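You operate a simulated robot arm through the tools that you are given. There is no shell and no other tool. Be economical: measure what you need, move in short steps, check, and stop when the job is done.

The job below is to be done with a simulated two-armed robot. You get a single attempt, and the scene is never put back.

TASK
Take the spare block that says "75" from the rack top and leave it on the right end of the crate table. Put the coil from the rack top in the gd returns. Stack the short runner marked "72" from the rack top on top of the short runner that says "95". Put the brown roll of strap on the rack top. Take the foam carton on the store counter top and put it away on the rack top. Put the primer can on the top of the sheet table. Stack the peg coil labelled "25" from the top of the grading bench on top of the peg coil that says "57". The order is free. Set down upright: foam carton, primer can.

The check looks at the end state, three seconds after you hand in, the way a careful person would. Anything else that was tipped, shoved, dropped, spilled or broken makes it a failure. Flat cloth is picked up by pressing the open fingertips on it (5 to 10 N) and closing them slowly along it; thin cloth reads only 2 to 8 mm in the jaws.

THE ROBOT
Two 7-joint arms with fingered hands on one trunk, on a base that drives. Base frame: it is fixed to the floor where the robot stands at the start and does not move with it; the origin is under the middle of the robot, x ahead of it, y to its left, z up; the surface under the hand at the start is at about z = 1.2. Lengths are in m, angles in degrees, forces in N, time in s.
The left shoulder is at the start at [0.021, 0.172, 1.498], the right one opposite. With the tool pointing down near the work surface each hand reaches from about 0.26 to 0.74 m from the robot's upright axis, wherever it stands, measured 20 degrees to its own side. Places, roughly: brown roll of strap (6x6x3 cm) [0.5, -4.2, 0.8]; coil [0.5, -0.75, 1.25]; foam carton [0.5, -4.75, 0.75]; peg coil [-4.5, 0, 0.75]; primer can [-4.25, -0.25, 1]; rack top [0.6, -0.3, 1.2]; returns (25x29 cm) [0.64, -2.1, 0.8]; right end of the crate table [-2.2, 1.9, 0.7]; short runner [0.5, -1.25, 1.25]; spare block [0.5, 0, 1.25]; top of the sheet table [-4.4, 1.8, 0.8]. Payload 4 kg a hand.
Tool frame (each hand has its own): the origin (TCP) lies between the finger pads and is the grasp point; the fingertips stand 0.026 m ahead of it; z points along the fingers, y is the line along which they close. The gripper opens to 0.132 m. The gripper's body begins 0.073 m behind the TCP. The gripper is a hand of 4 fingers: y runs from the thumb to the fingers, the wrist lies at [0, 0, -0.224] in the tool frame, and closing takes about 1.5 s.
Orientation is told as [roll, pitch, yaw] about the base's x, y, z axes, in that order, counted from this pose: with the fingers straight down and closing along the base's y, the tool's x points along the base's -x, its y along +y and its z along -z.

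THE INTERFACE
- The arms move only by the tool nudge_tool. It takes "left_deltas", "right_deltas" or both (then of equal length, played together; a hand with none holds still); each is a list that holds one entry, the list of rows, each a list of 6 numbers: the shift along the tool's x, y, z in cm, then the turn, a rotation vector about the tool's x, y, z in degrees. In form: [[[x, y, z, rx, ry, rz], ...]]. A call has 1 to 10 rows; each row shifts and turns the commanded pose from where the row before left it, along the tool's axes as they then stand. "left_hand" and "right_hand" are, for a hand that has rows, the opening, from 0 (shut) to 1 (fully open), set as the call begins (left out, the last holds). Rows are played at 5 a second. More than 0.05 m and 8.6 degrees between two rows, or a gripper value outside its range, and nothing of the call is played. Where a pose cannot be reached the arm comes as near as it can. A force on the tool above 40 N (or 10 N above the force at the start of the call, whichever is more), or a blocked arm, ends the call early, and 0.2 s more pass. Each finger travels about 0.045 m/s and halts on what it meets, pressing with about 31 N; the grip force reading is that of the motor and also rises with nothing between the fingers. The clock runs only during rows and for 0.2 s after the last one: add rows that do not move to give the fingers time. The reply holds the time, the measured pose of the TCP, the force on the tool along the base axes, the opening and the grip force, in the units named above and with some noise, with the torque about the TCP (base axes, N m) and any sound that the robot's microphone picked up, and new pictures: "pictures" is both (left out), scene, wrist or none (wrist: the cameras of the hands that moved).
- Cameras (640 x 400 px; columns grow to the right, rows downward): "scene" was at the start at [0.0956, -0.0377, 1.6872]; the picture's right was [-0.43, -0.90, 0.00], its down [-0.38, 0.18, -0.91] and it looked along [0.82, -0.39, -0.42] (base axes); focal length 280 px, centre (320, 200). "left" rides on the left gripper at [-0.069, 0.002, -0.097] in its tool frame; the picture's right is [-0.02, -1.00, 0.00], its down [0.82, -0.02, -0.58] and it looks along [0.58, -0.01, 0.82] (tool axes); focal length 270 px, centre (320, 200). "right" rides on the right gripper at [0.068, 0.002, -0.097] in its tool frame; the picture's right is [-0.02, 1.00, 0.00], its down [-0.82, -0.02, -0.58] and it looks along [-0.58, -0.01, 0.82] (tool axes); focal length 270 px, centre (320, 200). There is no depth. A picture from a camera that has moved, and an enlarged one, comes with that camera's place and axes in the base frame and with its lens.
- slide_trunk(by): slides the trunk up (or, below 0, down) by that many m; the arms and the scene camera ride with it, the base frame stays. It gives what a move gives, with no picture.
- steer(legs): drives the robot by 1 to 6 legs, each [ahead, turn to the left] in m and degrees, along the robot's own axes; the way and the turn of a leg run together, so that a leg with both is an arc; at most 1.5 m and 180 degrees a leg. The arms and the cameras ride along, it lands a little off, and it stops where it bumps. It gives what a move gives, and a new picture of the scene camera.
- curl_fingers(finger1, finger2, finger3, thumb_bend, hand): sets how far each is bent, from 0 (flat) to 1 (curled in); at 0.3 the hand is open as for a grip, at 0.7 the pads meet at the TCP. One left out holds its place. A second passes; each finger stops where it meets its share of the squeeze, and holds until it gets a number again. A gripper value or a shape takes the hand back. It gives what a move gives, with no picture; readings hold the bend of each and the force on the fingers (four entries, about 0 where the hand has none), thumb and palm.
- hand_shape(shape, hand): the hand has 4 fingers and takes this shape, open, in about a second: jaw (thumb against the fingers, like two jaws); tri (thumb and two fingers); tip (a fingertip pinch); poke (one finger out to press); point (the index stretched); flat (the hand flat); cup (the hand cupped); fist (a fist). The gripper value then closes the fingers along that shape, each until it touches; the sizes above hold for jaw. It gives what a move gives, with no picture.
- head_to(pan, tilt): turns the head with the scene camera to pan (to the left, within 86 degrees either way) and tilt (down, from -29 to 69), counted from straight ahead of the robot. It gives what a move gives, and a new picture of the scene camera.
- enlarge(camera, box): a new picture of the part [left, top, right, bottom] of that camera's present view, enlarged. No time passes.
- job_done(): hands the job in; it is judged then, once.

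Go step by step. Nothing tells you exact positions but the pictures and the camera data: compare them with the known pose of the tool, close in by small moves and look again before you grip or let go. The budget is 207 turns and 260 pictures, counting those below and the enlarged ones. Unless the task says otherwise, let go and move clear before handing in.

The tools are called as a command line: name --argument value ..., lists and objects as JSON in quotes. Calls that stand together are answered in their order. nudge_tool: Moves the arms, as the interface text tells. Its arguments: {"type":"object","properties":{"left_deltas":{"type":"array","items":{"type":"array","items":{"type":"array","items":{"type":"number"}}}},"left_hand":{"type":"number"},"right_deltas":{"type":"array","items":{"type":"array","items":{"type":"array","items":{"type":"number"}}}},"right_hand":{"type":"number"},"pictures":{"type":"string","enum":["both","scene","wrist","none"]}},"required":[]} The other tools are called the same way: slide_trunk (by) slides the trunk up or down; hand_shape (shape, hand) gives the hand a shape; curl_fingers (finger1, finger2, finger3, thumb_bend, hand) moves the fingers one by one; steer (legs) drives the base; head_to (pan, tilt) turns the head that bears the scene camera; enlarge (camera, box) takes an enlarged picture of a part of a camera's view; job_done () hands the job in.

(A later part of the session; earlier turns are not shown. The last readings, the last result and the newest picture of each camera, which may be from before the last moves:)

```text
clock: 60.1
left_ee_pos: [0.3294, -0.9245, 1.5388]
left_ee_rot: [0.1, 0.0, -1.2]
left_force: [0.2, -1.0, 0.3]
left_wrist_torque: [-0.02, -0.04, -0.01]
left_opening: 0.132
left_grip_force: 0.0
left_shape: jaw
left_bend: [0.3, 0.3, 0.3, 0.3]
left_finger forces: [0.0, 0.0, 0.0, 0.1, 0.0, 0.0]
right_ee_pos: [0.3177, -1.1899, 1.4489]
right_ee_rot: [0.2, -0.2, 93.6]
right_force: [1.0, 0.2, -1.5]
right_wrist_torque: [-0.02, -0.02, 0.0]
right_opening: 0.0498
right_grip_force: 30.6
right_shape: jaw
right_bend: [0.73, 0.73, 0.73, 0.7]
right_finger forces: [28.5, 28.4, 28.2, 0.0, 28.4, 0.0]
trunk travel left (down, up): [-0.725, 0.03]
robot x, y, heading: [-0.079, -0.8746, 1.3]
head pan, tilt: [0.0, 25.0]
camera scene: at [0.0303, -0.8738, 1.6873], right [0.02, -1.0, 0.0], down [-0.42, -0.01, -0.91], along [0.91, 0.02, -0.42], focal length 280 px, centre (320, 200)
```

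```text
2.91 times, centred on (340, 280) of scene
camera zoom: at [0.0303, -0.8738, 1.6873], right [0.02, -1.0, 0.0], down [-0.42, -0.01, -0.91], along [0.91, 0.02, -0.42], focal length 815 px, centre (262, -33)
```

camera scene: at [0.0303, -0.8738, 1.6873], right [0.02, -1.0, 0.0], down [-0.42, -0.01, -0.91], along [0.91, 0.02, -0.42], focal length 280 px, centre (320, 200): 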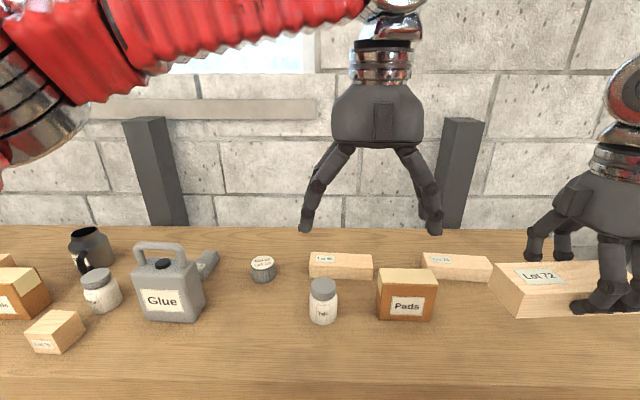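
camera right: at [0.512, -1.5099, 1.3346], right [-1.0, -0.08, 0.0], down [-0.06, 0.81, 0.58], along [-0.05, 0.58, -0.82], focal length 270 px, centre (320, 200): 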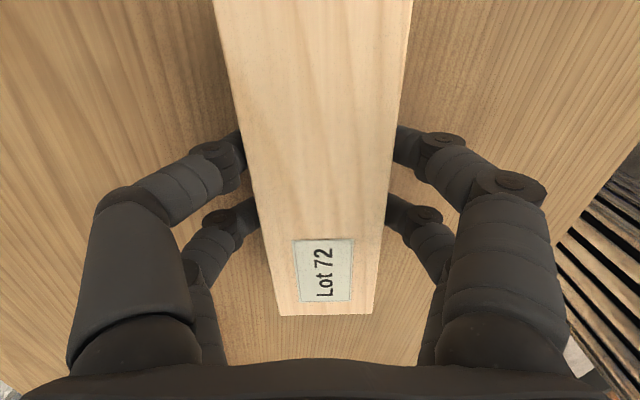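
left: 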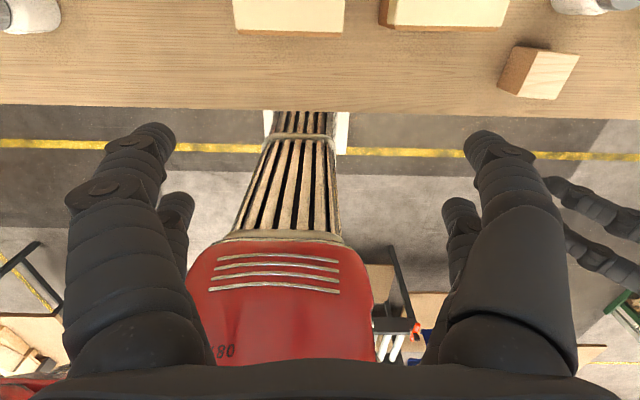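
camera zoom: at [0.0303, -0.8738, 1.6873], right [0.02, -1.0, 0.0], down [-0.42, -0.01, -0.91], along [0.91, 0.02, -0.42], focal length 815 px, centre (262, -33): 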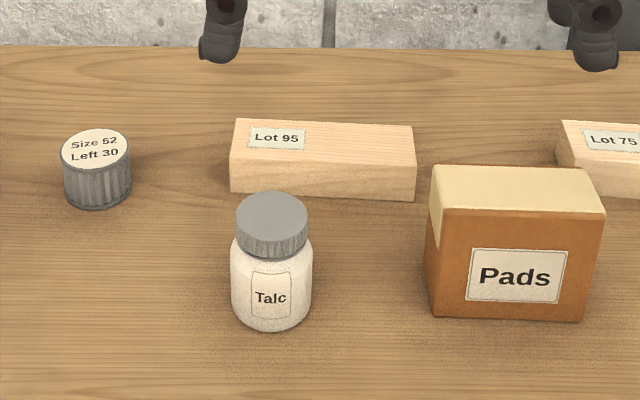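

I carry runner 72 over runner 95 (centre ≈ (0.62,-0.914)).

nudge_tool --right_deltas '[[[-2.85, -3.54, 0, 0, 0, 0], [-2.85, -3.54, 0, 0, 0, 0], [-2.85, -3.54, 0, 0, 0, 0], [-2.85, -3.54, 0, 0, 0, 0], [-2.85, -3.54, 0, 0, 0, 0], [-2.85, -3.54, 0, 0, 0, 0], [-2.85, -3.54, 0, 0, 0, 0], [-2.85, -3.54, 0, 0, 0, 0], [-2.85, -3.54, 0, 0, 0, 0], [0, 0, 4, 0, 0, 6.1]]]' --pictures "none"

nudge_tool --right_deltas '[[[0, 0, 3, 0, 0, 0], [0, 0, 0, 0, 0, 0], [0, 0, 0, 0, 0, 0]]]' --pictures "both"

```text
clock: 62.3
left_ee_pos: [0.3304, -0.926, 1.5384]
left_ee_rot: [0.1, 0.1, -1.3]
left_force: [0.7, -0.8, 0.5]
left_wrist_torque: [0.0, 0.0, -0.01]
left_opening: 0.1321
left_grip_force: 0.0
left_shape: jaw
left_bend: [0.3, 0.3, 0.3, 0.3]
left_finger forces: [0.0, 0.1, 0.0, 0.1, 0.1, 0.1]
right_ee_pos: [0.4771, -1.0515, 1.3955]
right_ee_rot: [0.3, -0.2, 87.5]
right_force: [1.3, 0.0, -2.6]
right_wrist_torque: [-0.01, -0.05, 0.0]
right_opening: 0.0501
right_grip_force: 31.5
right_shape: jaw
right_bend: [0.73, 0.73, 0.73, 0.7]
right_finger forces: [28.3, 28.3, 28.4, 0.0, 28.3, 0.1]
right hand out of reach, approached as far as the arm can: row 5, 6, 7, 8, 9
trunk travel left (down, up): [-0.725, 0.03]
robot x, y, heading: [-0.0736, -0.8758, 1.4]
head pan, tilt: [0.0, 25.0]
```

```text
clock: 63.1
left_ee_pos: [0.3283, -0.9249, 1.5397]
left_ee_rot: [-0.1, 0.0, -1.3]
left_force: [-0.3, 0.4, 0.7]
left_wrist_torque: [-0.02, -0.01, 0.01]
left_opening: 0.132
left_grip_force: 0.0
left_shape: jaw
left_bend: [0.3, 0.3, 0.3, 0.3]
left_finger forces: [0.0, 0.0, 0.0, 0.0, 0.1, 0.1]
right_ee_pos: [0.4742, -1.0519, 1.3673]
right_ee_rot: [0.4, -0.1, 87.5]
right_force: [-0.6, 0.1, -1.9]
right_wrist_torque: [0.0, 0.04, 0.01]
right_opening: 0.0496
right_grip_force: 31.4
right_shape: jaw
right_bend: [0.73, 0.73, 0.73, 0.7]
right_finger forces: [28.3, 28.3, 28.4, 0.0, 28.2, 0.0]
trunk travel left (down, up): [-0.725, 0.03]
robot x, y, heading: [-0.0723, -0.876, 1.2]
head pan, tilt: [0.0, 25.0]
camera scene: at [0.03, -0.8734, 1.6873], right [0.02, -1.0, 0.0], down [-0.42, -0.01, -0.91], along [0.91, 0.02, -0.42], focal length 280 px, centre (320, 200)
camera right: at [0.4704, -1.1197, 1.4632], right [-1.0, 0.07, 0.0], down [0.06, 0.81, 0.58], along [0.04, 0.58, -0.82], focal length 270 px, centre (320, 200)
```

scene: 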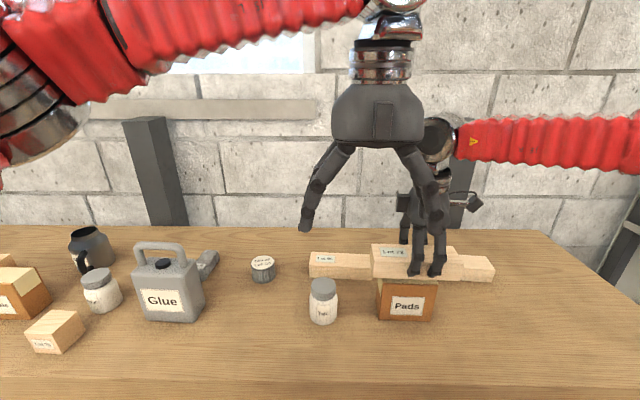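
right: 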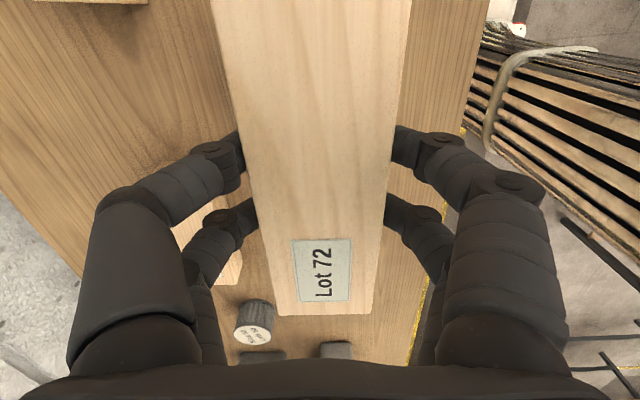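

Out of reach at this stance; I retract and move further left and closer with the base.

nudge_tool --right_deltas '[[[0, 0, -4, 0, 0, 0], [0, 0, -4, 0, 0, 0], [0, 0, -2.5, 0, 0, 0], [0, 4, 0, 0, 0, 0], [3, 4, 0, 0, 0, 0], [3, 4, 0, 0, 0, 0], [3, 3, 0, 0, 0, 0]]]' --pictures "none"

steer --legs '[[-0.2, 0], [0, 55], [0.27, 0], [0, -48], [0.13, 0]]'

```text
clock: 64.7
left_ee_pos: [0.3262, -0.9261, 1.5418]
left_ee_rot: [0.1, -0.2, -1.1]
left_force: [-0.3, -0.4, 1.2]
left_wrist_torque: [0.03, -0.03, -0.02]
left_opening: 0.132
left_grip_force: 0.0
left_shape: jaw
left_bend: [0.3, 0.3, 0.3, 0.3]
left_finger forces: [0.0, 0.0, 0.0, 0.0, 0.0, 0.1]
right_ee_pos: [0.3139, -1.1406, 1.4725]
right_ee_rot: [0.1, -0.3, 87.5]
right_force: [-0.6, 0.1, -2.1]
right_wrist_torque: [0.01, -0.05, -0.03]
right_opening: 0.0495
right_grip_force: 31.0
right_shape: jaw
right_bend: [0.73, 0.73, 0.73, 0.7]
right_finger forces: [28.1, 28.0, 28.1, 0.0, 28.1, 0.0]
right hand out of reach, approached as far as the arm can: row 3
trunk travel left (down, up): [-0.725, 0.03]
robot x, y, heading: [-0.0766, -0.8789, 1.2]
head pan, tilt: [0.0, 25.0]
```

```text
clock: 74.0
left_ee_pos: [0.4129, -0.6441, 1.5401]
left_ee_rot: [0.2, -0.1, 5.4]
left_force: [-0.1, -1.3, 0.7]
left_wrist_torque: [0.08, -0.02, 0.01]
left_opening: 0.1318
left_grip_force: 0.0
left_shape: jaw
left_bend: [0.3, 0.3, 0.3, 0.3]
left_finger forces: [0.1, 0.0, 0.1, 0.0, 0.1, 0.0]
right_ee_pos: [0.4282, -0.8564, 1.4722]
right_ee_rot: [0.1, -0.3, 94.1]
right_force: [-0.2, -1.5, -2.0]
right_wrist_torque: [0.04, 0.0, 0.03]
right_opening: 0.0492
right_grip_force: 31.2
right_shape: jaw
right_bend: [0.74, 0.74, 0.73, 0.7]
right_finger forces: [27.9, 27.9, 27.9, 0.0, 27.8, 0.0]
trunk travel left (down, up): [-0.725, 0.03]
robot x, y, heading: [0.0086, -0.6373, 7.8]
head pan, tilt: [0.0, 25.0]
camera scene: at [0.1107, -0.6257, 1.6875], right [0.14, -0.99, 0.0], down [-0.42, -0.06, -0.91], along [0.9, 0.13, -0.42], focal length 280 px, centre (320, 200)
```

scene: 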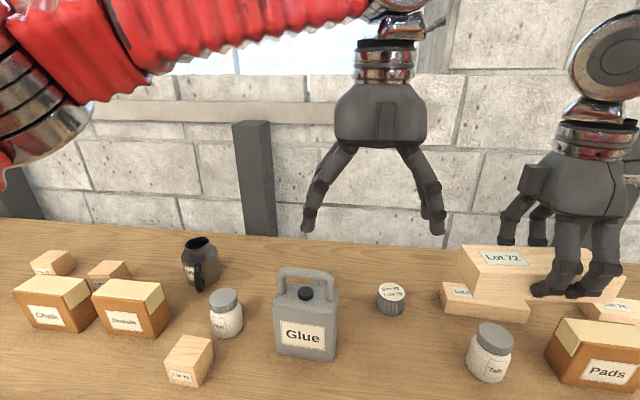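

nudge_tool --right_deltas '[[[1.43, -3.75, 0, 0, 0, 0], [1.43, -3.75, 0, 0, 0, 0], [1.43, -3.75, 0, 0, 0, 0], [1.43, -3.75, 0, 0, 0, 0], [1.43, -3.75, 0, 0, 0, 0], [0, 0, 4, 0, 0, 6.6], [0, 0, 4, 0, 0, 0], [0, 0, 4, 0, 0, 0], [0, 0, 0, 0, 0, 0]]]' --pictures "both"

```text
clock: 76.0
left_ee_pos: [0.4153, -0.6392, 1.5404]
left_ee_rot: [0.0, -0.1, 5.3]
left_force: [-0.7, 0.4, -0.3]
left_wrist_torque: [0.02, 0.02, -0.01]
left_opening: 0.1321
left_grip_force: 0.0
left_shape: jaw
left_bend: [0.3, 0.3, 0.3, 0.3]
left_finger forces: [0.0, 0.1, 0.0, 0.1, 0.0, 0.0]
right_ee_pos: [0.6217, -0.9125, 1.3509]
right_ee_rot: [0.2, -0.1, 87.5]
right_force: [-0.8, -0.1, -2.2]
right_wrist_torque: [-0.04, -0.02, 0.0]
right_opening: 0.0497
right_grip_force: 31.2
right_shape: jaw
right_bend: [0.74, 0.74, 0.73, 0.7]
right_finger forces: [27.9, 27.8, 27.8, 0.0, 27.9, 0.0]
trunk travel left (down, up): [-0.725, 0.03]
robot x, y, heading: [0.0105, -0.6337, 8.0]
head pan, tilt: [0.0, 25.0]
camera scene: at [0.1126, -0.6215, 1.6874], right [0.14, -0.99, 0.0], down [-0.42, -0.06, -0.91], along [0.9, 0.13, -0.42], focal length 280 px, centre (320, 200)
camera right: at [0.6167, -0.98, 1.4471], right [-1.0, 0.07, 0.0], down [0.06, 0.81, 0.58], along [0.04, 0.58, -0.81], focal length 270 px, centre (320, 200)
```

scene: 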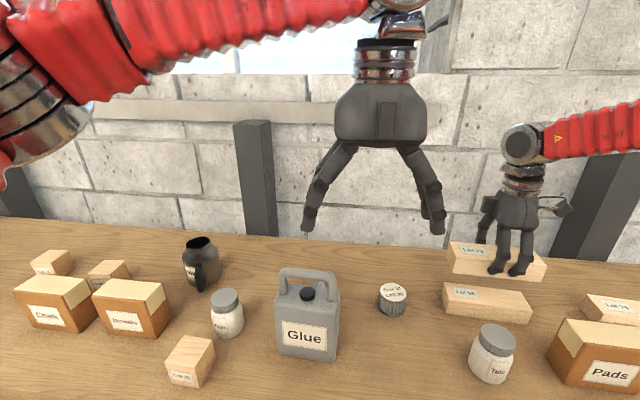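
right: 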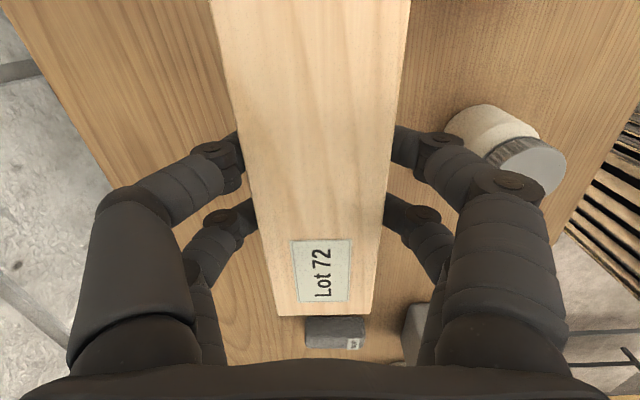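

enlarge --camera "scene" --box '[420, 220, 580, 330]'

```text
3.64 times, centred on (500, 275) of scene
camera zoom: at [0.1126, -0.6215, 1.6874], right [0.14, -0.99, 0.0], down [-0.42, -0.06, -0.91], along [0.9, 0.13, -0.42], focal length 1018 px, centre (-334, -73)
```

zoom: 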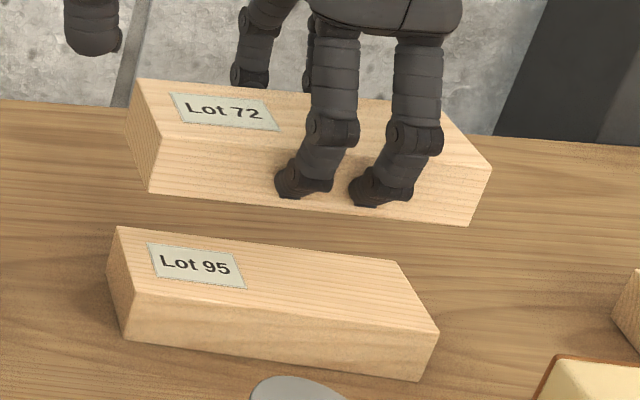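

Alignment is within a few mm; I shift 5 mm toward me and lower slowly.

nudge_tool --right_deltas '[[[0, 0.5, 2, 0, 0, 1], [0, 0, 2, 0, 0, 0], [0, 0, 2, 0, 0, 0], [0, 0, 0.5, 0, 0, 0], [0, 0, 0.2, 0, 0, 0], [0, 0, 0.2, 0, 0, 0], [0, 0, 0, 0, 0, 0]]]' --pictures "scene"

```text
clock: 77.5
left_ee_pos: [0.4151, -0.6397, 1.5407]
left_ee_rot: [0.0, 0.0, 5.4]
left_force: [-0.1, -0.5, -0.9]
left_wrist_torque: [0.02, 0.02, 0.0]
left_opening: 0.132
left_grip_force: 0.0
left_shape: jaw
left_bend: [0.3, 0.3, 0.3, 0.3]
left_finger forces: [0.1, 0.0, 0.0, 0.0, 0.0, 0.0]
right_ee_pos: [0.6167, -0.9105, 1.2819]
right_ee_rot: [0.3, -0.2, 86.5]
right_force: [0.5, -0.1, -1.7]
right_wrist_torque: [-0.01, -0.01, -0.01]
right_opening: 0.0494
right_grip_force: 30.6
right_shape: jaw
right_bend: [0.74, 0.74, 0.74, 0.7]
right_finger forces: [28.0, 27.8, 27.8, 0.0, 27.8, 0.0]
trunk travel left (down, up): [-0.725, 0.03]
robot x, y, heading: [0.0114, -0.6368, 8.0]
head pan, tilt: [0.0, 25.0]
camera scene: at [0.1136, -0.6218, 1.6873], right [0.14, -0.99, 0.0], down [-0.42, -0.06, -0.91], along [0.9, 0.13, -0.42], focal length 280 px, centre (320, 200)
```

scene: 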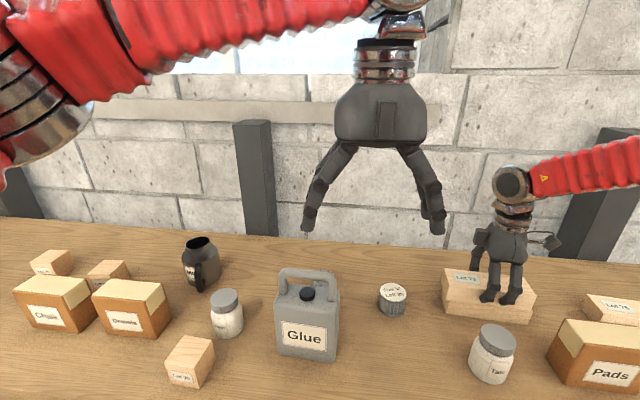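

Almost touching; I lower until contact force appears.

nudge_tool --right_deltas '[[[0, 0, 0.2, 0, 0, 0], [0, 0, 0.2, 0, 0, 0], [0, 0, 0, 0, 0, 0]]]' --pictures "none"

enlarge --camera "scene" --box '[420, 220, 580, 330]'

```text
clock: 78.3
left_ee_pos: [0.4168, -0.6408, 1.5403]
left_ee_rot: [0.1, 0.1, 5.3]
left_force: [-0.5, 0.2, -0.2]
left_wrist_torque: [0.0, -0.02, 0.0]
left_opening: 0.1322
left_grip_force: 0.1
left_shape: jaw
left_bend: [0.3, 0.3, 0.3, 0.3]
left_finger forces: [0.1, 0.1, 0.0, 0.0, 0.0, 0.1]
right_ee_pos: [0.6169, -0.9107, 1.2785]
right_ee_rot: [0.3, -0.3, 86.5]
right_force: [0.7, 0.0, -1.9]
right_wrist_torque: [-0.01, 0.0, -0.02]
right_opening: 0.0491
right_grip_force: 31.3
right_shape: jaw
right_bend: [0.74, 0.74, 0.74, 0.7]
right_finger forces: [27.9, 27.8, 27.7, 0.0, 27.9, 0.0]
trunk travel left (down, up): [-0.725, 0.03]
robot x, y, heading: [0.0105, -0.6346, 7.7]
head pan, tilt: [0.0, 25.0]
```

```text
3.64 times, centred on (500, 275) of scene
camera zoom: at [0.1137, -0.6218, 1.6873], right [0.14, -0.99, 0.0], down [-0.42, -0.06, -0.91], along [0.9, 0.13, -0.42], focal length 1018 px, centre (-334, -73)
```

zoom: 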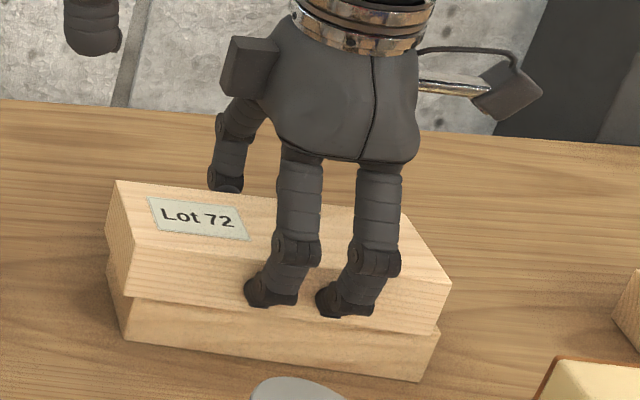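

nudge_tool --right_deltas '[[[0, 0, 0.2, 0, 0, 0], [0, 0, 0.2, 0, 0, 0], [0, 0, 0.2, 0, 0, 0], [0, 0, 0, 0, 0, 0]]]' --pictures "none"

```text
clock: 79.3
left_ee_pos: [0.4134, -0.6394, 1.5407]
left_ee_rot: [0.0, -0.1, 5.4]
left_force: [-0.6, -0.4, 0.9]
left_wrist_torque: [-0.02, 0.01, 0.01]
left_opening: 0.1318
left_grip_force: 0.1
left_shape: jaw
left_bend: [0.3, 0.3, 0.3, 0.3]
left_finger forces: [0.0, 0.1, 0.0, 0.0, 0.1, 0.0]
right_ee_pos: [0.6159, -0.9105, 1.2771]
right_ee_rot: [-0.1, -0.3, 86.6]
right_force: [3.7, -5.9, 30.2]
right_wrist_torque: [-0.1, -0.19, 0.02]
right_opening: 0.0497
right_grip_force: 30.5
right_shape: jaw
right_bend: [0.74, 0.74, 0.74, 0.7]
right_finger forces: [30.7, 30.4, 31.7, 0.1, 32.6, 0.1]
trunk travel left (down, up): [-0.725, 0.03]
robot x, y, heading: [0.0118, -0.6374, 8.2]
head pan, tilt: [0.0, 25.0]
```

Contact. I relieve the push, open, and lift away.

nudge_tool --right_deltas '[[[0, 0, -0.3, 0, 0, 0], [0, 0, 0, 0, 0, 0]]]' --pictures "none"

nudge_tool --right_deltas '[[[0, 0, 0, 0, 0, 0], [0, 0, 0, 0, 0, 0], [0, 0, 0, 0, 0, 0], [0, 0, 0, 0, 0, 0], [0, 0, 0, 0, 0, 0]]]' --right_hand 0.75 --pictures "wrist"

```text
clock: 80.0
left_ee_pos: [0.4155, -0.6401, 1.5398]
left_ee_rot: [0.0, -0.1, 5.4]
left_force: [-0.1, 0.8, -0.9]
left_wrist_torque: [0.04, 0.02, -0.01]
left_opening: 0.1319
left_grip_force: 0.1
left_shape: jaw
left_bend: [0.3, 0.3, 0.3, 0.3]
left_finger forces: [0.1, 0.0, 0.0, 0.1, 0.0, 0.0]
right_ee_pos: [0.6161, -0.9106, 1.2765]
right_ee_rot: [0.1, -0.2, 86.4]
right_force: [5.4, -3.0, 22.7]
right_wrist_torque: [-0.07, -0.38, -0.01]
right_opening: 0.0499
right_grip_force: 31.2
right_shape: jaw
right_bend: [0.74, 0.74, 0.74, 0.7]
right_finger forces: [30.3, 29.9, 32.3, 0.1, 32.8, 0.0]
trunk travel left (down, up): [-0.725, 0.03]
robot x, y, heading: [0.0117, -0.6347, 8.0]
head pan, tilt: [0.0, 25.0]
```

```text
clock: 81.2
left_ee_pos: [0.4168, -0.6401, 1.5409]
left_ee_rot: [0.0, -0.1, 5.4]
left_force: [0.6, 0.3, -0.2]
left_wrist_torque: [-0.02, 0.01, -0.03]
left_opening: 0.1322
left_grip_force: 0.1
left_shape: jaw
left_bend: [0.3, 0.3, 0.3, 0.3]
left_finger forces: [0.0, 0.0, 0.1, 0.0, 0.1, 0.0]
right_ee_pos: [0.6162, -0.9109, 1.2759]
right_ee_rot: [0.3, -0.1, 86.4]
right_force: [0.7, 0.2, 0.4]
right_wrist_torque: [-0.01, -0.02, -0.01]
right_opening: 0.0984
right_grip_force: 0.0
right_shape: jaw
right_bend: [0.64, 0.64, 0.64, 0.51]
right_finger forces: [0.0, 0.1, 0.0, 0.0, 0.0, 0.0]
trunk travel left (down, up): [-0.725, 0.03]
robot x, y, heading: [0.0094, -0.6333, 7.9]
head pan, tilt: [0.0, 25.0]
camera right: at [0.6112, -0.9793, 1.3712], right [-1.0, 0.09, 0.01], down [0.07, 0.81, 0.58], along [0.05, 0.58, -0.81], focal length 270 px, centre (320, 200)
```

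right: 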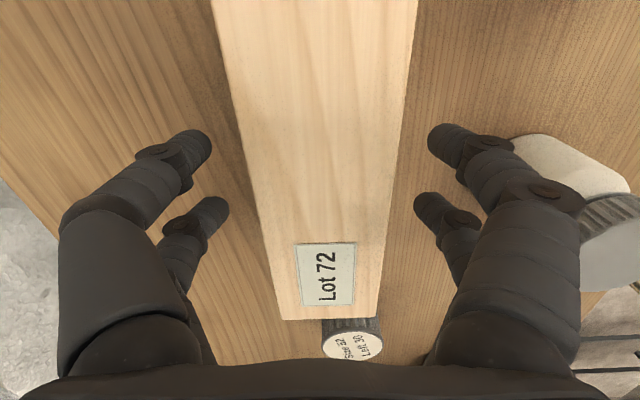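

Runner released on the stack. I lift the right hand clear and bring the left over the coil.

nudge_tool --right_deltas '[[[0, 0, -2, 0, 0, 0], [0, 0, -4, 0, 0, 0], [0, 0, -4, 0, 0, 0], [0, 0, -4, 0, 0, 0], [0, 0, -4, 0, 0, 0], [2, 4, 0, 0, 0, 0], [2, 4, 0, 0, 0, 0], [2, 4, 0, 0, 0, 0], [2, 4, 0, 0, 0, 0], [2, 4, 0, 0, 0, 0]]]' --pictures "none"

nudge_tool --left_deltas '[[[-4.3, -1.2, 0, 0, 0, 0], [-4.3, -1.2, 0, 0, 0, 0], [-4.3, -1.2, 2, 0, 0, 0], [-4.1, -1.2, 3, 0, 0, 0], [0, 0, 4, 0, 0, 0], [0, 0, 0, 0, 0, 0]]]' --pictures "both"

```text
clock: 83.3
left_ee_pos: [0.4126, -0.6414, 1.5407]
left_ee_rot: [0.0, -0.1, 5.4]
left_force: [-0.7, -0.5, 0.1]
left_wrist_torque: [0.05, -0.03, -0.01]
left_opening: 0.132
left_grip_force: 0.1
left_shape: jaw
left_bend: [0.3, 0.3, 0.3, 0.3]
left_finger forces: [0.1, 0.0, 0.0, 0.0, 0.0, 0.0]
right_ee_pos: [0.4095, -0.9989, 1.456]
right_ee_rot: [0.1, -0.3, 86.6]
right_force: [-0.5, 0.1, -0.2]
right_wrist_torque: [0.01, 0.0, 0.0]
right_opening: 0.0988
right_grip_force: 0.0
right_shape: jaw
right_bend: [0.64, 0.64, 0.64, 0.51]
right_finger forces: [0.1, 0.0, 0.0, 0.0, 0.1, 0.0]
trunk travel left (down, up): [-0.725, 0.03]
robot x, y, heading: [0.0065, -0.6295, 7.9]
head pan, tilt: [0.0, 25.0]
```

```text
refused: row 4 steps farther than a row can; nothing moved
```

nudge_tool --left_deltas '[[[-4.3, -1.2, 0, 0, 0, 0], [-4.3, -1.2, 0, 0, 0, 0], [-4.3, -1.2, 2, 0, 0, 0], [-4.1, -1.2, 2, 0, 0, 0], [0, 0, 4, 0, 0, 0], [0, 0, 0, 0, 0, 0]]]' --pictures "both"

```text
clock: 84.8
left_ee_pos: [0.5806, -0.666, 1.4573]
left_ee_rot: [0.2, -0.1, 5.4]
left_force: [-0.7, -0.3, 0.5]
left_wrist_torque: [0.05, 0.0, -0.01]
left_opening: 0.132
left_grip_force: 0.1
left_shape: jaw
left_bend: [0.3, 0.3, 0.3, 0.3]
left_finger forces: [0.0, 0.0, 0.1, 0.0, 0.0, 0.1]
left hand out of reach, approached as far as the arm can: row 4
right_ee_pos: [0.4121, -1.0008, 1.455]
right_ee_rot: [0.3, -0.3, 86.5]
right_force: [0.3, 0.1, 0.2]
right_wrist_torque: [0.06, -0.01, -0.02]
right_opening: 0.0992
right_grip_force: 0.0
right_shape: jaw
right_bend: [0.64, 0.64, 0.64, 0.51]
right_finger forces: [0.0, 0.0, 0.0, 0.0, 0.0, 0.0]
trunk travel left (down, up): [-0.725, 0.03]
robot x, y, heading: [0.0108, -0.6345, 8.0]
head pan, tilt: [0.0, 25.0]
camera scene: at [0.1127, -0.6259, 1.6874], right [0.14, -0.99, 0.0], down [-0.42, -0.06, -0.91], along [0.9, 0.13, -0.42], focal length 280 px, centre (320, 200)
camera left: at [0.6475, -0.6588, 1.5535], right [0.12, -0.99, 0.0], down [-0.81, -0.1, 0.58], along [-0.57, -0.06, -0.82], focal length 270 px, centre (320, 200)
```

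scene: 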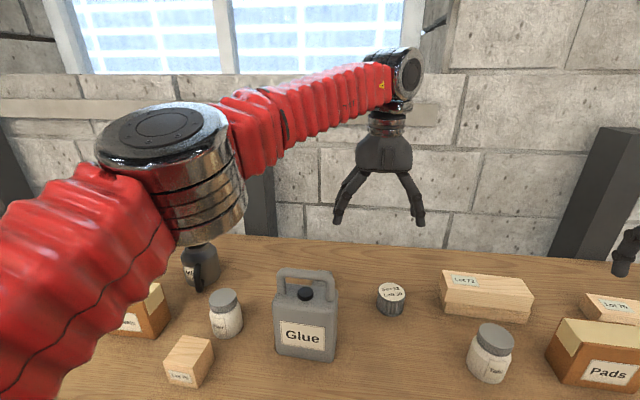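
left: 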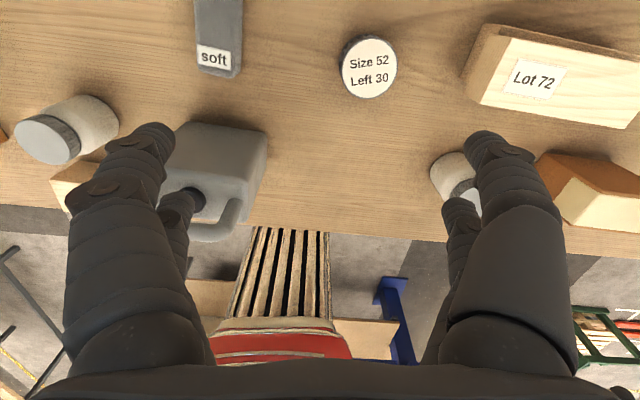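

Coil is at ≈ (0.603,-0.711). I lower first (more reach), then shift over it.

nudge_tool --left_deltas '[[[0, -2.3, 4, 0, 0, 0], [0, -2.4, 4, 0, 0, 0], [-0.9, 0, 4, 0, 0, 0], [-0.9, 0, 0, 0, 0, 0], [0, 0, 0, 0, 0, 0]]]' --pictures "wrist"

```text
clock: 86.0
left_ee_pos: [0.5943, -0.7034, 1.3366]
left_ee_rot: [0.1, 0.0, 5.7]
left_force: [0.0, 0.6, -0.7]
left_wrist_torque: [-0.01, 0.02, 0.0]
left_opening: 0.1321
left_grip_force: 0.1
left_shape: jaw
left_bend: [0.3, 0.3, 0.3, 0.3]
left_finger forces: [0.0, 0.0, 0.0, 0.1, 0.1, 0.1]
left hand out of reach, approached as far as the arm can: row 4
right_ee_pos: [0.4115, -0.9981, 1.4564]
right_ee_rot: [0.2, -0.2, 86.5]
right_force: [-0.1, 0.4, 0.4]
right_wrist_torque: [-0.01, -0.02, 0.02]
right_opening: 0.0991
right_grip_force: 0.0
right_shape: jaw
right_bend: [0.64, 0.64, 0.64, 0.51]
right_finger forces: [0.0, 0.0, 0.1, 0.0, 0.1, 0.0]
trunk travel left (down, up): [-0.725, 0.03]
robot x, y, heading: [0.0104, -0.6311, 7.8]
head pan, tilt: [0.0, 25.0]
camera left: at [0.6613, -0.6958, 1.4332], right [0.12, -0.99, 0.0], down [-0.81, -0.1, 0.58], along [-0.57, -0.07, -0.82], focal length 270 px, centre (320, 200)
```

left: 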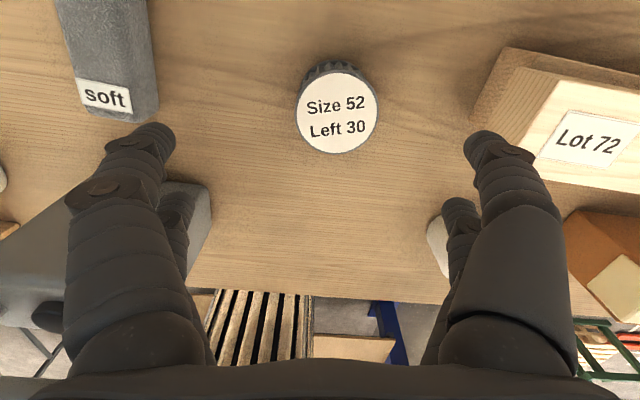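

nudge_tool --left_deltas '[[[0, -1.2, 3, 0, 0, 0], [0, 0, 3, 0, 0, 0], [-1, 0, 2, 0, 0, 0], [0, 0, 1.5, 0, 0, 0], [0, 0, 0, 0, 0, 0]]]' --pictures "wrist"

```text
clock: 87.2
left_ee_pos: [0.5981, -0.7041, 1.2607]
left_ee_rot: [-0.1, 0.0, 5.7]
left_force: [0.6, -0.1, 0.2]
left_wrist_torque: [0.01, -0.02, 0.01]
left_opening: 0.1321
left_grip_force: 0.0
left_shape: jaw
left_bend: [0.3, 0.3, 0.3, 0.3]
left_finger forces: [0.0, 0.1, 0.1, 0.0, 0.1, 0.0]
left hand out of reach, approached as far as the arm can: row 1, 3
right_ee_pos: [0.4109, -0.9983, 1.4553]
right_ee_rot: [0.2, -0.3, 86.5]
right_force: [-0.1, 0.4, -0.1]
right_wrist_torque: [0.02, 0.02, 0.02]
right_opening: 0.0989
right_grip_force: 0.0
right_shape: jaw
right_bend: [0.64, 0.64, 0.64, 0.51]
right_finger forces: [0.0, 0.0, 0.0, 0.0, 0.1, 0.1]
trunk travel left (down, up): [-0.725, 0.03]
robot x, y, heading: [0.0095, -0.6367, 7.9]
head pan, tilt: [0.0, 25.0]
camera left: at [0.6651, -0.6961, 1.3577], right [0.12, -0.99, 0.0], down [-0.81, -0.1, 0.58], along [-0.57, -0.07, -0.82], focal length 270 px, centre (320, 200)
```

left: 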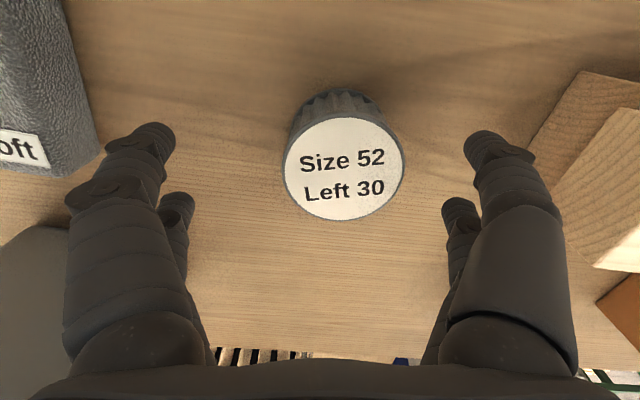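

The coil is ~1.2 cm off-centre and at the reach limit, so I turn the base by a tiny amount.

steer --legs '[[0.008, -1.3]]'

nudge_tool --left_deltas '[[[0, 0, 1.5, 0, 0, 0], [0, 0, 0, 0, 0, 0]]]' --pictures "wrist"

```text
clock: 87.9
left_ee_pos: [0.6017, -0.7161, 1.2596]
left_ee_rot: [0.0, -0.1, 4.4]
left_force: [-0.1, 0.0, 1.0]
left_wrist_torque: [-0.02, -0.01, 0.0]
left_opening: 0.132
left_grip_force: 0.1
left_shape: jaw
left_bend: [0.3, 0.3, 0.3, 0.3]
left_finger forces: [0.0, 0.1, 0.1, 0.0, 0.0, 0.0]
right_ee_pos: [0.4101, -1.0058, 1.4555]
right_ee_rot: [0.2, -0.2, 85.2]
right_force: [0.1, -0.5, -0.5]
right_wrist_torque: [0.02, -0.03, 0.02]
right_opening: 0.0986
right_grip_force: 0.1
right_shape: jaw
right_bend: [0.64, 0.64, 0.64, 0.51]
right_finger forces: [0.0, 0.0, 0.0, 0.0, 0.0, 0.0]
trunk travel left (down, up): [-0.725, 0.03]
robot x, y, heading: [0.0175, -0.6341, 6.6]
head pan, tilt: [0.0, 25.0]
camera scene: at [0.1197, -0.6213, 1.6874], right [0.12, -0.99, 0.0], down [-0.42, -0.05, -0.91], along [0.9, 0.11, -0.42], focal length 280 px, centre (320, 200)
```

scene: 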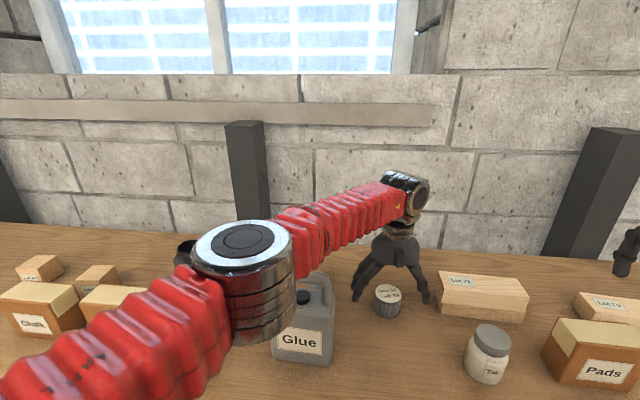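

```text
clock: 88.5
left_ee_pos: [0.6035, -0.7148, 1.2454]
left_ee_rot: [0.2, -0.1, 4.5]
left_force: [-0.2, 0.3, 0.4]
left_wrist_torque: [0.0, -0.02, -0.02]
left_opening: 0.1321
left_grip_force: 0.1
left_shape: jaw
left_bend: [0.3, 0.3, 0.3, 0.3]
left_finger forces: [0.0, 0.1, 0.0, 0.0, 0.1, 0.0]
right_ee_pos: [0.4123, -1.0074, 1.4569]
right_ee_rot: [0.2, -0.2, 85.2]
right_force: [-0.4, -0.4, -0.1]
right_wrist_torque: [0.02, -0.02, -0.01]
right_opening: 0.0987
right_grip_force: 0.0
right_shape: jaw
right_bend: [0.64, 0.64, 0.64, 0.51]
right_finger forces: [0.1, 0.0, 0.0, 0.0, 0.0, 0.0]
trunk travel left (down, up): [-0.725, 0.03]
robot x, y, heading: [0.0172, -0.6339, 6.7]
head pan, tilt: [0.0, 25.0]
camera left: at [0.6713, -0.7079, 1.3428], right [0.1, -0.99, 0.0], down [-0.81, -0.08, 0.58], along [-0.57, -0.06, -0.82], focal length 270 px, centre (320, 200)
```

left: 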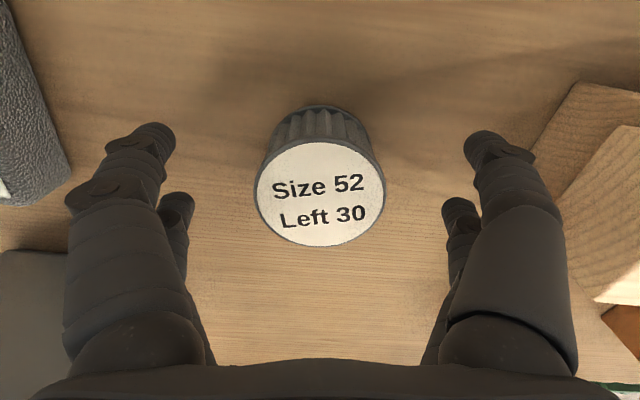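

nudge_tool --left_deltas '[[[0, 0, 0.8, 0, 0, 0], [0, 0, 0, 0, 0, 0]]]' --pictures "none"

nudge_tool --left_deltas '[[[0, 0, 0, 0, 0, 0], [0, 0, 0, 0, 0, 0], [0, 0, 0, 0, 0, 0], [0, 0, 0, 0, 0, 0], [0, 0, 0, 0, 0, 0], [0, 0, 0, 0, 0, 0], [0, 0, 0, 0, 0, 0], [0, 0, 0, 0, 0, 0]]]' --left_hand 0 --pictures "none"

nudge_tool --left_deltas '[[[0, 0, -2, 0, 0, 0], [0, 0, -4, 0, 0, 0], [0, 0, -4, 0, 0, 0], [0, 0, -4, 0, 0, 0], [0, 0, -4, 0, 0, 0], [0, 0, -4, 0, 0, 0], [0, 0, -4, 0, 0, 0], [4, 0, 0, 0, 0, 0], [4, 0, 0, 0, 0, 0], [4, 0, 0, 0, 0, 0]]]' --pictures "both"

```text
clock: 89.1
left_ee_pos: [0.6062, -0.7132, 1.2372]
left_ee_rot: [0.0, -0.1, 4.7]
left_force: [1.1, -0.3, -0.2]
left_wrist_torque: [0.04, 0.04, 0.02]
left_opening: 0.1323
left_grip_force: 0.1
left_shape: jaw
left_bend: [0.3, 0.3, 0.3, 0.3]
left_finger forces: [0.0, 0.0, 0.0, 0.0, 0.1, 0.0]
right_ee_pos: [0.413, -1.0065, 1.4559]
right_ee_rot: [0.2, -0.2, 85.2]
right_force: [-0.9, 0.3, 0.2]
right_wrist_torque: [-0.02, 0.0, 0.04]
right_opening: 0.0988
right_grip_force: 0.0
right_shape: jaw
right_bend: [0.64, 0.64, 0.64, 0.51]
right_finger forces: [0.0, 0.1, 0.0, 0.0, 0.1, 0.0]
trunk travel left (down, up): [-0.725, 0.03]
robot x, y, heading: [0.0147, -0.6372, 6.9]
head pan, tilt: [0.0, 25.0]
```

```text
clock: 90.9
left_ee_pos: [0.6047, -0.7128, 1.237]
left_ee_rot: [0.0, -0.1, 4.7]
left_force: [0.1, 0.5, 0.6]
left_wrist_torque: [0.0, -0.02, -0.02]
left_opening: 0.0411
left_grip_force: 30.9
left_shape: jaw
left_bend: [0.74, 0.74, 0.73, 0.7]
left_finger forces: [29.1, 30.8, 29.1, 0.1, 25.5, 0.1]
right_ee_pos: [0.4122, -1.0063, 1.4564]
right_ee_rot: [0.2, -0.2, 85.2]
right_force: [0.2, 0.3, 0.5]
right_wrist_torque: [0.0, -0.01, 0.01]
right_opening: 0.0988
right_grip_force: 0.0
right_shape: jaw
right_bend: [0.64, 0.64, 0.64, 0.51]
right_finger forces: [0.0, 0.0, 0.0, 0.1, 0.0, 0.1]
trunk travel left (down, up): [-0.725, 0.03]
robot x, y, heading: [0.0159, -0.6346, 6.7]
head pan, tilt: [0.0, 25.0]
```

```text
clock: 93.1
left_ee_pos: [0.4666, -0.7012, 1.473]
left_ee_rot: [-0.1, -0.1, 4.4]
left_force: [-0.3, 0.5, -3.8]
left_wrist_torque: [-0.02, 0.0, 0.02]
left_opening: 0.0404
left_grip_force: 31.0
left_shape: jaw
left_bend: [0.74, 0.74, 0.73, 0.7]
left_finger forces: [31.0, 31.2, 30.8, 0.0, 26.2, 0.0]
left hand out of reach, approached as far as the arm can: row 4, 5, 6, 7
right_ee_pos: [0.4101, -1.007, 1.457]
right_ee_rot: [0.2, -0.1, 85.2]
right_force: [-0.4, 0.2, -0.4]
right_wrist_torque: [-0.01, -0.03, 0.0]
right_opening: 0.099
right_grip_force: 0.1
right_shape: jaw
right_bend: [0.64, 0.64, 0.64, 0.51]
right_finger forces: [0.1, 0.0, 0.0, 0.0, 0.1, 0.1]
trunk travel left (down, up): [-0.725, 0.03]
robot x, y, heading: [0.0184, -0.6322, 6.7]
head pan, tilt: [0.0, 25.0]
camera scene: at [0.1201, -0.6216, 1.6874], right [0.12, -0.99, 0.0], down [-0.42, -0.05, -0.91], along [0.9, 0.11, -0.42], focal length 280 px, centre (320, 200)
camera left: at [0.5349, -0.6949, 1.5705], right [0.1, -0.99, 0.0], down [-0.81, -0.08, 0.58], along [-0.57, -0.06, -0.82], focal length 270 px, centre (320, 200)
```

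scene: 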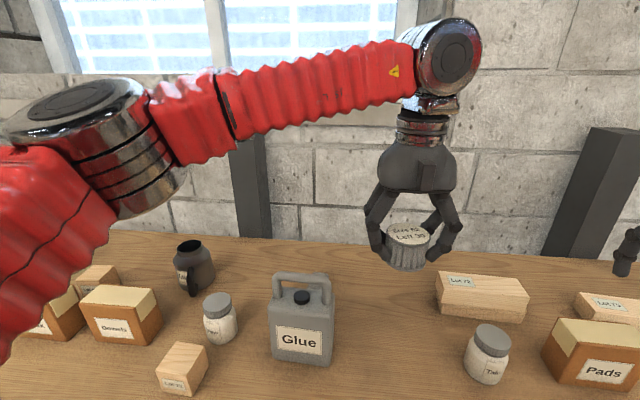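
left: 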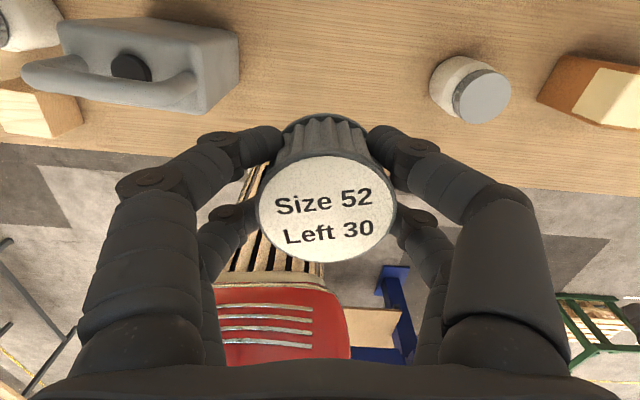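

Coil held. Now I back off and drive to the returns bench.

steer --legs '[[-0.3, -6.7], [0, -50], [-0.15, 0], [0, -40], [1.4, 0]]'

```text
clock: 97.5
left_ee_pos: [-0.0672, -1.0572, 1.4739]
left_ee_rot: [0.1, 0.0, -49.5]
left_force: [-0.3, -0.4, -3.8]
left_wrist_torque: [-0.04, -0.02, 0.01]
left_opening: 0.0399
left_grip_force: 31.2
left_shape: jaw
left_bend: [0.73, 0.74, 0.73, 0.7]
left_finger forces: [32.6, 33.6, 32.6, 0.0, 28.0, 0.0]
right_ee_pos: [-0.35, -1.1902, 1.4569]
right_ee_rot: [0.5, -0.1, 31.2]
right_force: [0.0, -0.1, 0.3]
right_wrist_torque: [0.03, 0.01, 0.01]
right_opening: 0.099
right_grip_force: 0.0
right_shape: jaw
right_bend: [0.64, 0.64, 0.64, 0.51]
right_finger forces: [0.0, 0.0, 0.1, 0.1, 0.1, 0.1]
trunk travel left (down, up): [-0.725, 0.03]
robot x, y, heading: [-0.2476, -0.6228, -48.5]
head pan, tilt: [0.0, 25.0]
stopped in leg 2: the robot was blocked; the commanded pose is now the measured one
camera scene: at [-0.1798, -0.7002, 1.6873], right [-0.75, -0.66, 0.0], down [-0.28, 0.32, -0.91], along [0.6, -0.68, -0.42], focal length 280 px, centre (320, 200)
```

scene: 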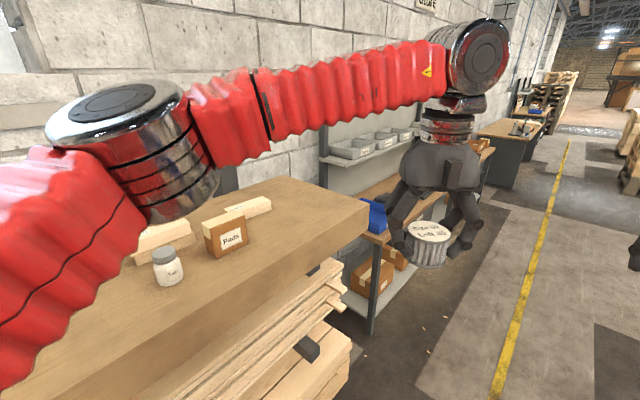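

steer --legs '[[-0.2, 0], [0, -42], [1.3, 0]]'

```text
clock: 101.1
left_ee_pos: [-0.5045, -0.9332, 1.4733]
left_ee_rot: [0.1, 0.1, -87.5]
left_force: [-0.6, -0.6, -2.4]
left_wrist_torque: [0.01, -0.04, 0.01]
left_opening: 0.0393
left_grip_force: 30.8
left_shape: jaw
left_bend: [0.74, 0.74, 0.73, 0.7]
left_finger forces: [32.7, 33.6, 33.1, 0.0, 28.5, 0.0]
right_ee_pos: [-0.811, -0.8641, 1.4593]
right_ee_rot: [0.4, -0.2, -6.9]
right_force: [-0.4, 0.3, 0.3]
right_wrist_torque: [0.01, 0.0, 0.01]
right_opening: 0.099
right_grip_force: 0.1
right_shape: jaw
right_bend: [0.64, 0.64, 0.64, 0.51]
right_finger forces: [0.1, 0.0, 0.0, 0.0, 0.0, 0.0]
trunk travel left (down, up): [-0.725, 0.03]
robot x, y, heading: [-0.3496, -0.4725, -87.1]
head pan, tilt: [0.0, 25.0]
stopped in leg 2: the robot was blocked; the commanded pose is now the measured one
camera scene: at [-0.3431, -0.5789, 1.6873], right [-1.0, -0.05, 0.0], down [-0.02, 0.42, -0.91], along [0.04, -0.9, -0.42], focal length 280 px, centre (320, 200)
```

scene: 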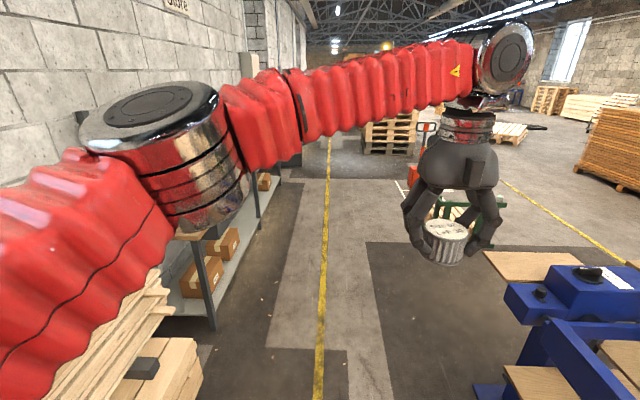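

steer --legs '[[-0.08, 0], [0.15, -8], [0.6, 0], [0.65, 6]]'

```text
clock: 109.4
left_ee_pos: [-0.5966, -2.2459, 1.474]
left_ee_rot: [0.0, -0.1, -89.1]
left_force: [0.3, 0.1, -3.2]
left_wrist_torque: [-0.04, 0.01, 0.0]
left_opening: 0.0396
left_grip_force: 30.8
left_shape: jaw
left_bend: [0.74, 0.74, 0.73, 0.7]
left_finger forces: [33.0, 34.1, 33.8, 0.0, 29.0, 0.0]
right_ee_pos: [-0.9007, -2.1662, 1.4579]
right_ee_rot: [0.3, 0.0, -8.3]
right_force: [-0.1, 0.3, 0.3]
right_wrist_torque: [0.0, 0.01, 0.03]
right_opening: 0.0988
right_grip_force: 0.0
right_shape: jaw
right_bend: [0.64, 0.64, 0.64, 0.51]
right_finger forces: [0.0, 0.0, 0.0, 0.0, 0.0, 0.1]
trunk travel left (down, up): [-0.725, 0.03]
robot x, y, heading: [-0.4296, -1.7907, -89.0]
head pan, tilt: [0.0, 25.0]
camera scene: at [-0.4263, -1.8943, 1.6873], right [-1.0, -0.02, 0.0], down [-0.01, 0.42, -0.91], along [0.02, -0.91, -0.42], focal length 280 px, centre (320, 200)
```

scene: 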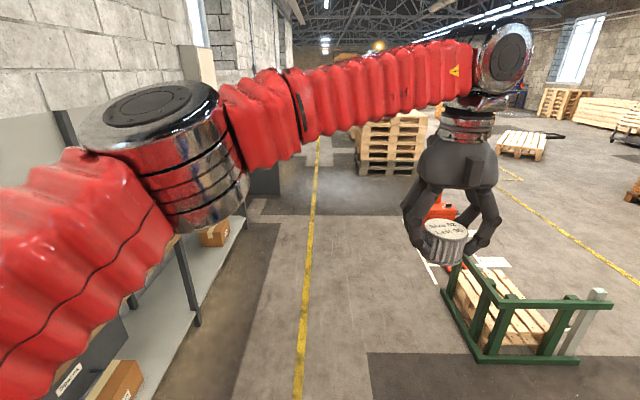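

steer --legs '[[0.5, 0], [0, 89]]'

head_to --pan 10 --tilt 35

```text
clock: 114.8
left_ee_pos: [-0.1978, -2.7228, 1.474]
left_ee_rot: [0.0, -0.1, -41.5]
left_force: [-0.2, -0.1, -3.4]
left_wrist_torque: [0.0, 0.0, 0.03]
left_opening: 0.0388
left_grip_force: 31.0
left_shape: jaw
left_bend: [0.74, 0.74, 0.73, 0.7]
left_finger forces: [33.8, 34.6, 34.9, 0.1, 29.9, 0.0]
right_ee_pos: [-0.459, -2.8932, 1.4592]
right_ee_rot: [0.4, 0.0, 39.2]
right_force: [0.9, 0.0, 0.2]
right_wrist_torque: [0.04, 0.02, -0.02]
right_opening: 0.0991
right_grip_force: 0.1
right_shape: jaw
right_bend: [0.64, 0.64, 0.64, 0.51]
right_finger forces: [0.0, 0.0, 0.1, 0.0, 0.0, 0.0]
trunk travel left (down, up): [-0.725, 0.03]
robot x, y, heading: [-0.4498, -2.3222, -40.0]
head pan, tilt: [0.0, 25.0]
stopped in leg 2: the robot was blocked; the commanded pose is now the measured one
camera scene: at [-0.3656, -2.387, 1.6873], right [-0.65, -0.76, 0.0], down [-0.32, 0.27, -0.91], along [0.69, -0.58, -0.42], focal length 280 px, centre (320, 200)
```

scene: 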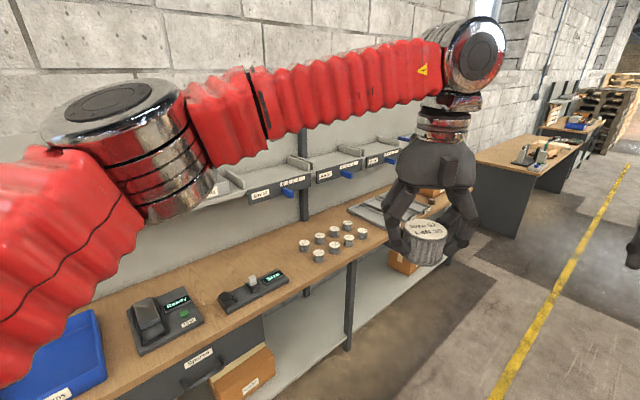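

```text
clock: 115.6
left_ee_pos: [-0.1966, -2.7242, 1.474]
left_ee_rot: [-0.1, 0.0, -41.3]
left_force: [0.1, 0.1, -3.6]
left_wrist_torque: [0.0, 0.01, -0.01]
left_opening: 0.0392
left_grip_force: 31.0
left_shape: jaw
left_bend: [0.74, 0.74, 0.73, 0.7]
left_finger forces: [33.9, 34.6, 35.0, 0.1, 29.9, 0.0]
right_ee_pos: [-0.4582, -2.8946, 1.4588]
right_ee_rot: [0.4, 0.0, 39.3]
right_force: [0.3, -0.2, 0.8]
right_wrist_torque: [-0.03, 0.04, 0.0]
right_opening: 0.099
right_grip_force: 0.1
right_shape: jaw
right_bend: [0.64, 0.64, 0.64, 0.51]
right_finger forces: [0.1, 0.0, 0.1, 0.0, 0.1, 0.1]
trunk travel left (down, up): [-0.725, 0.03]
robot x, y, heading: [-0.4509, -2.3176, -40.3]
head pan, tilt: [10.0, 35.0]
camera scene: at [-0.3585, -2.3735, 1.6714], right [-0.5, -0.86, 0.0], down [-0.5, 0.29, -0.82], along [0.71, -0.41, -0.57], focal length 280 px, centre (320, 200)
```

scene: 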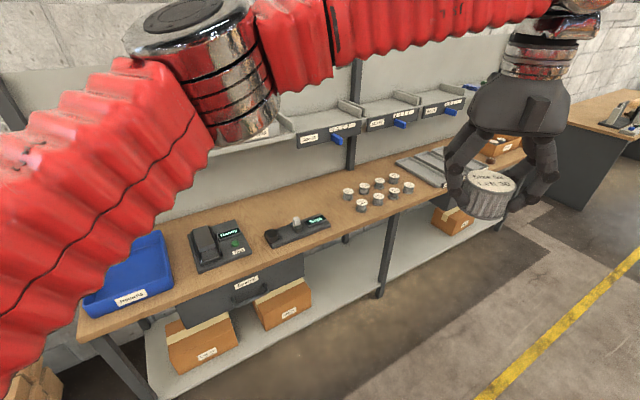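

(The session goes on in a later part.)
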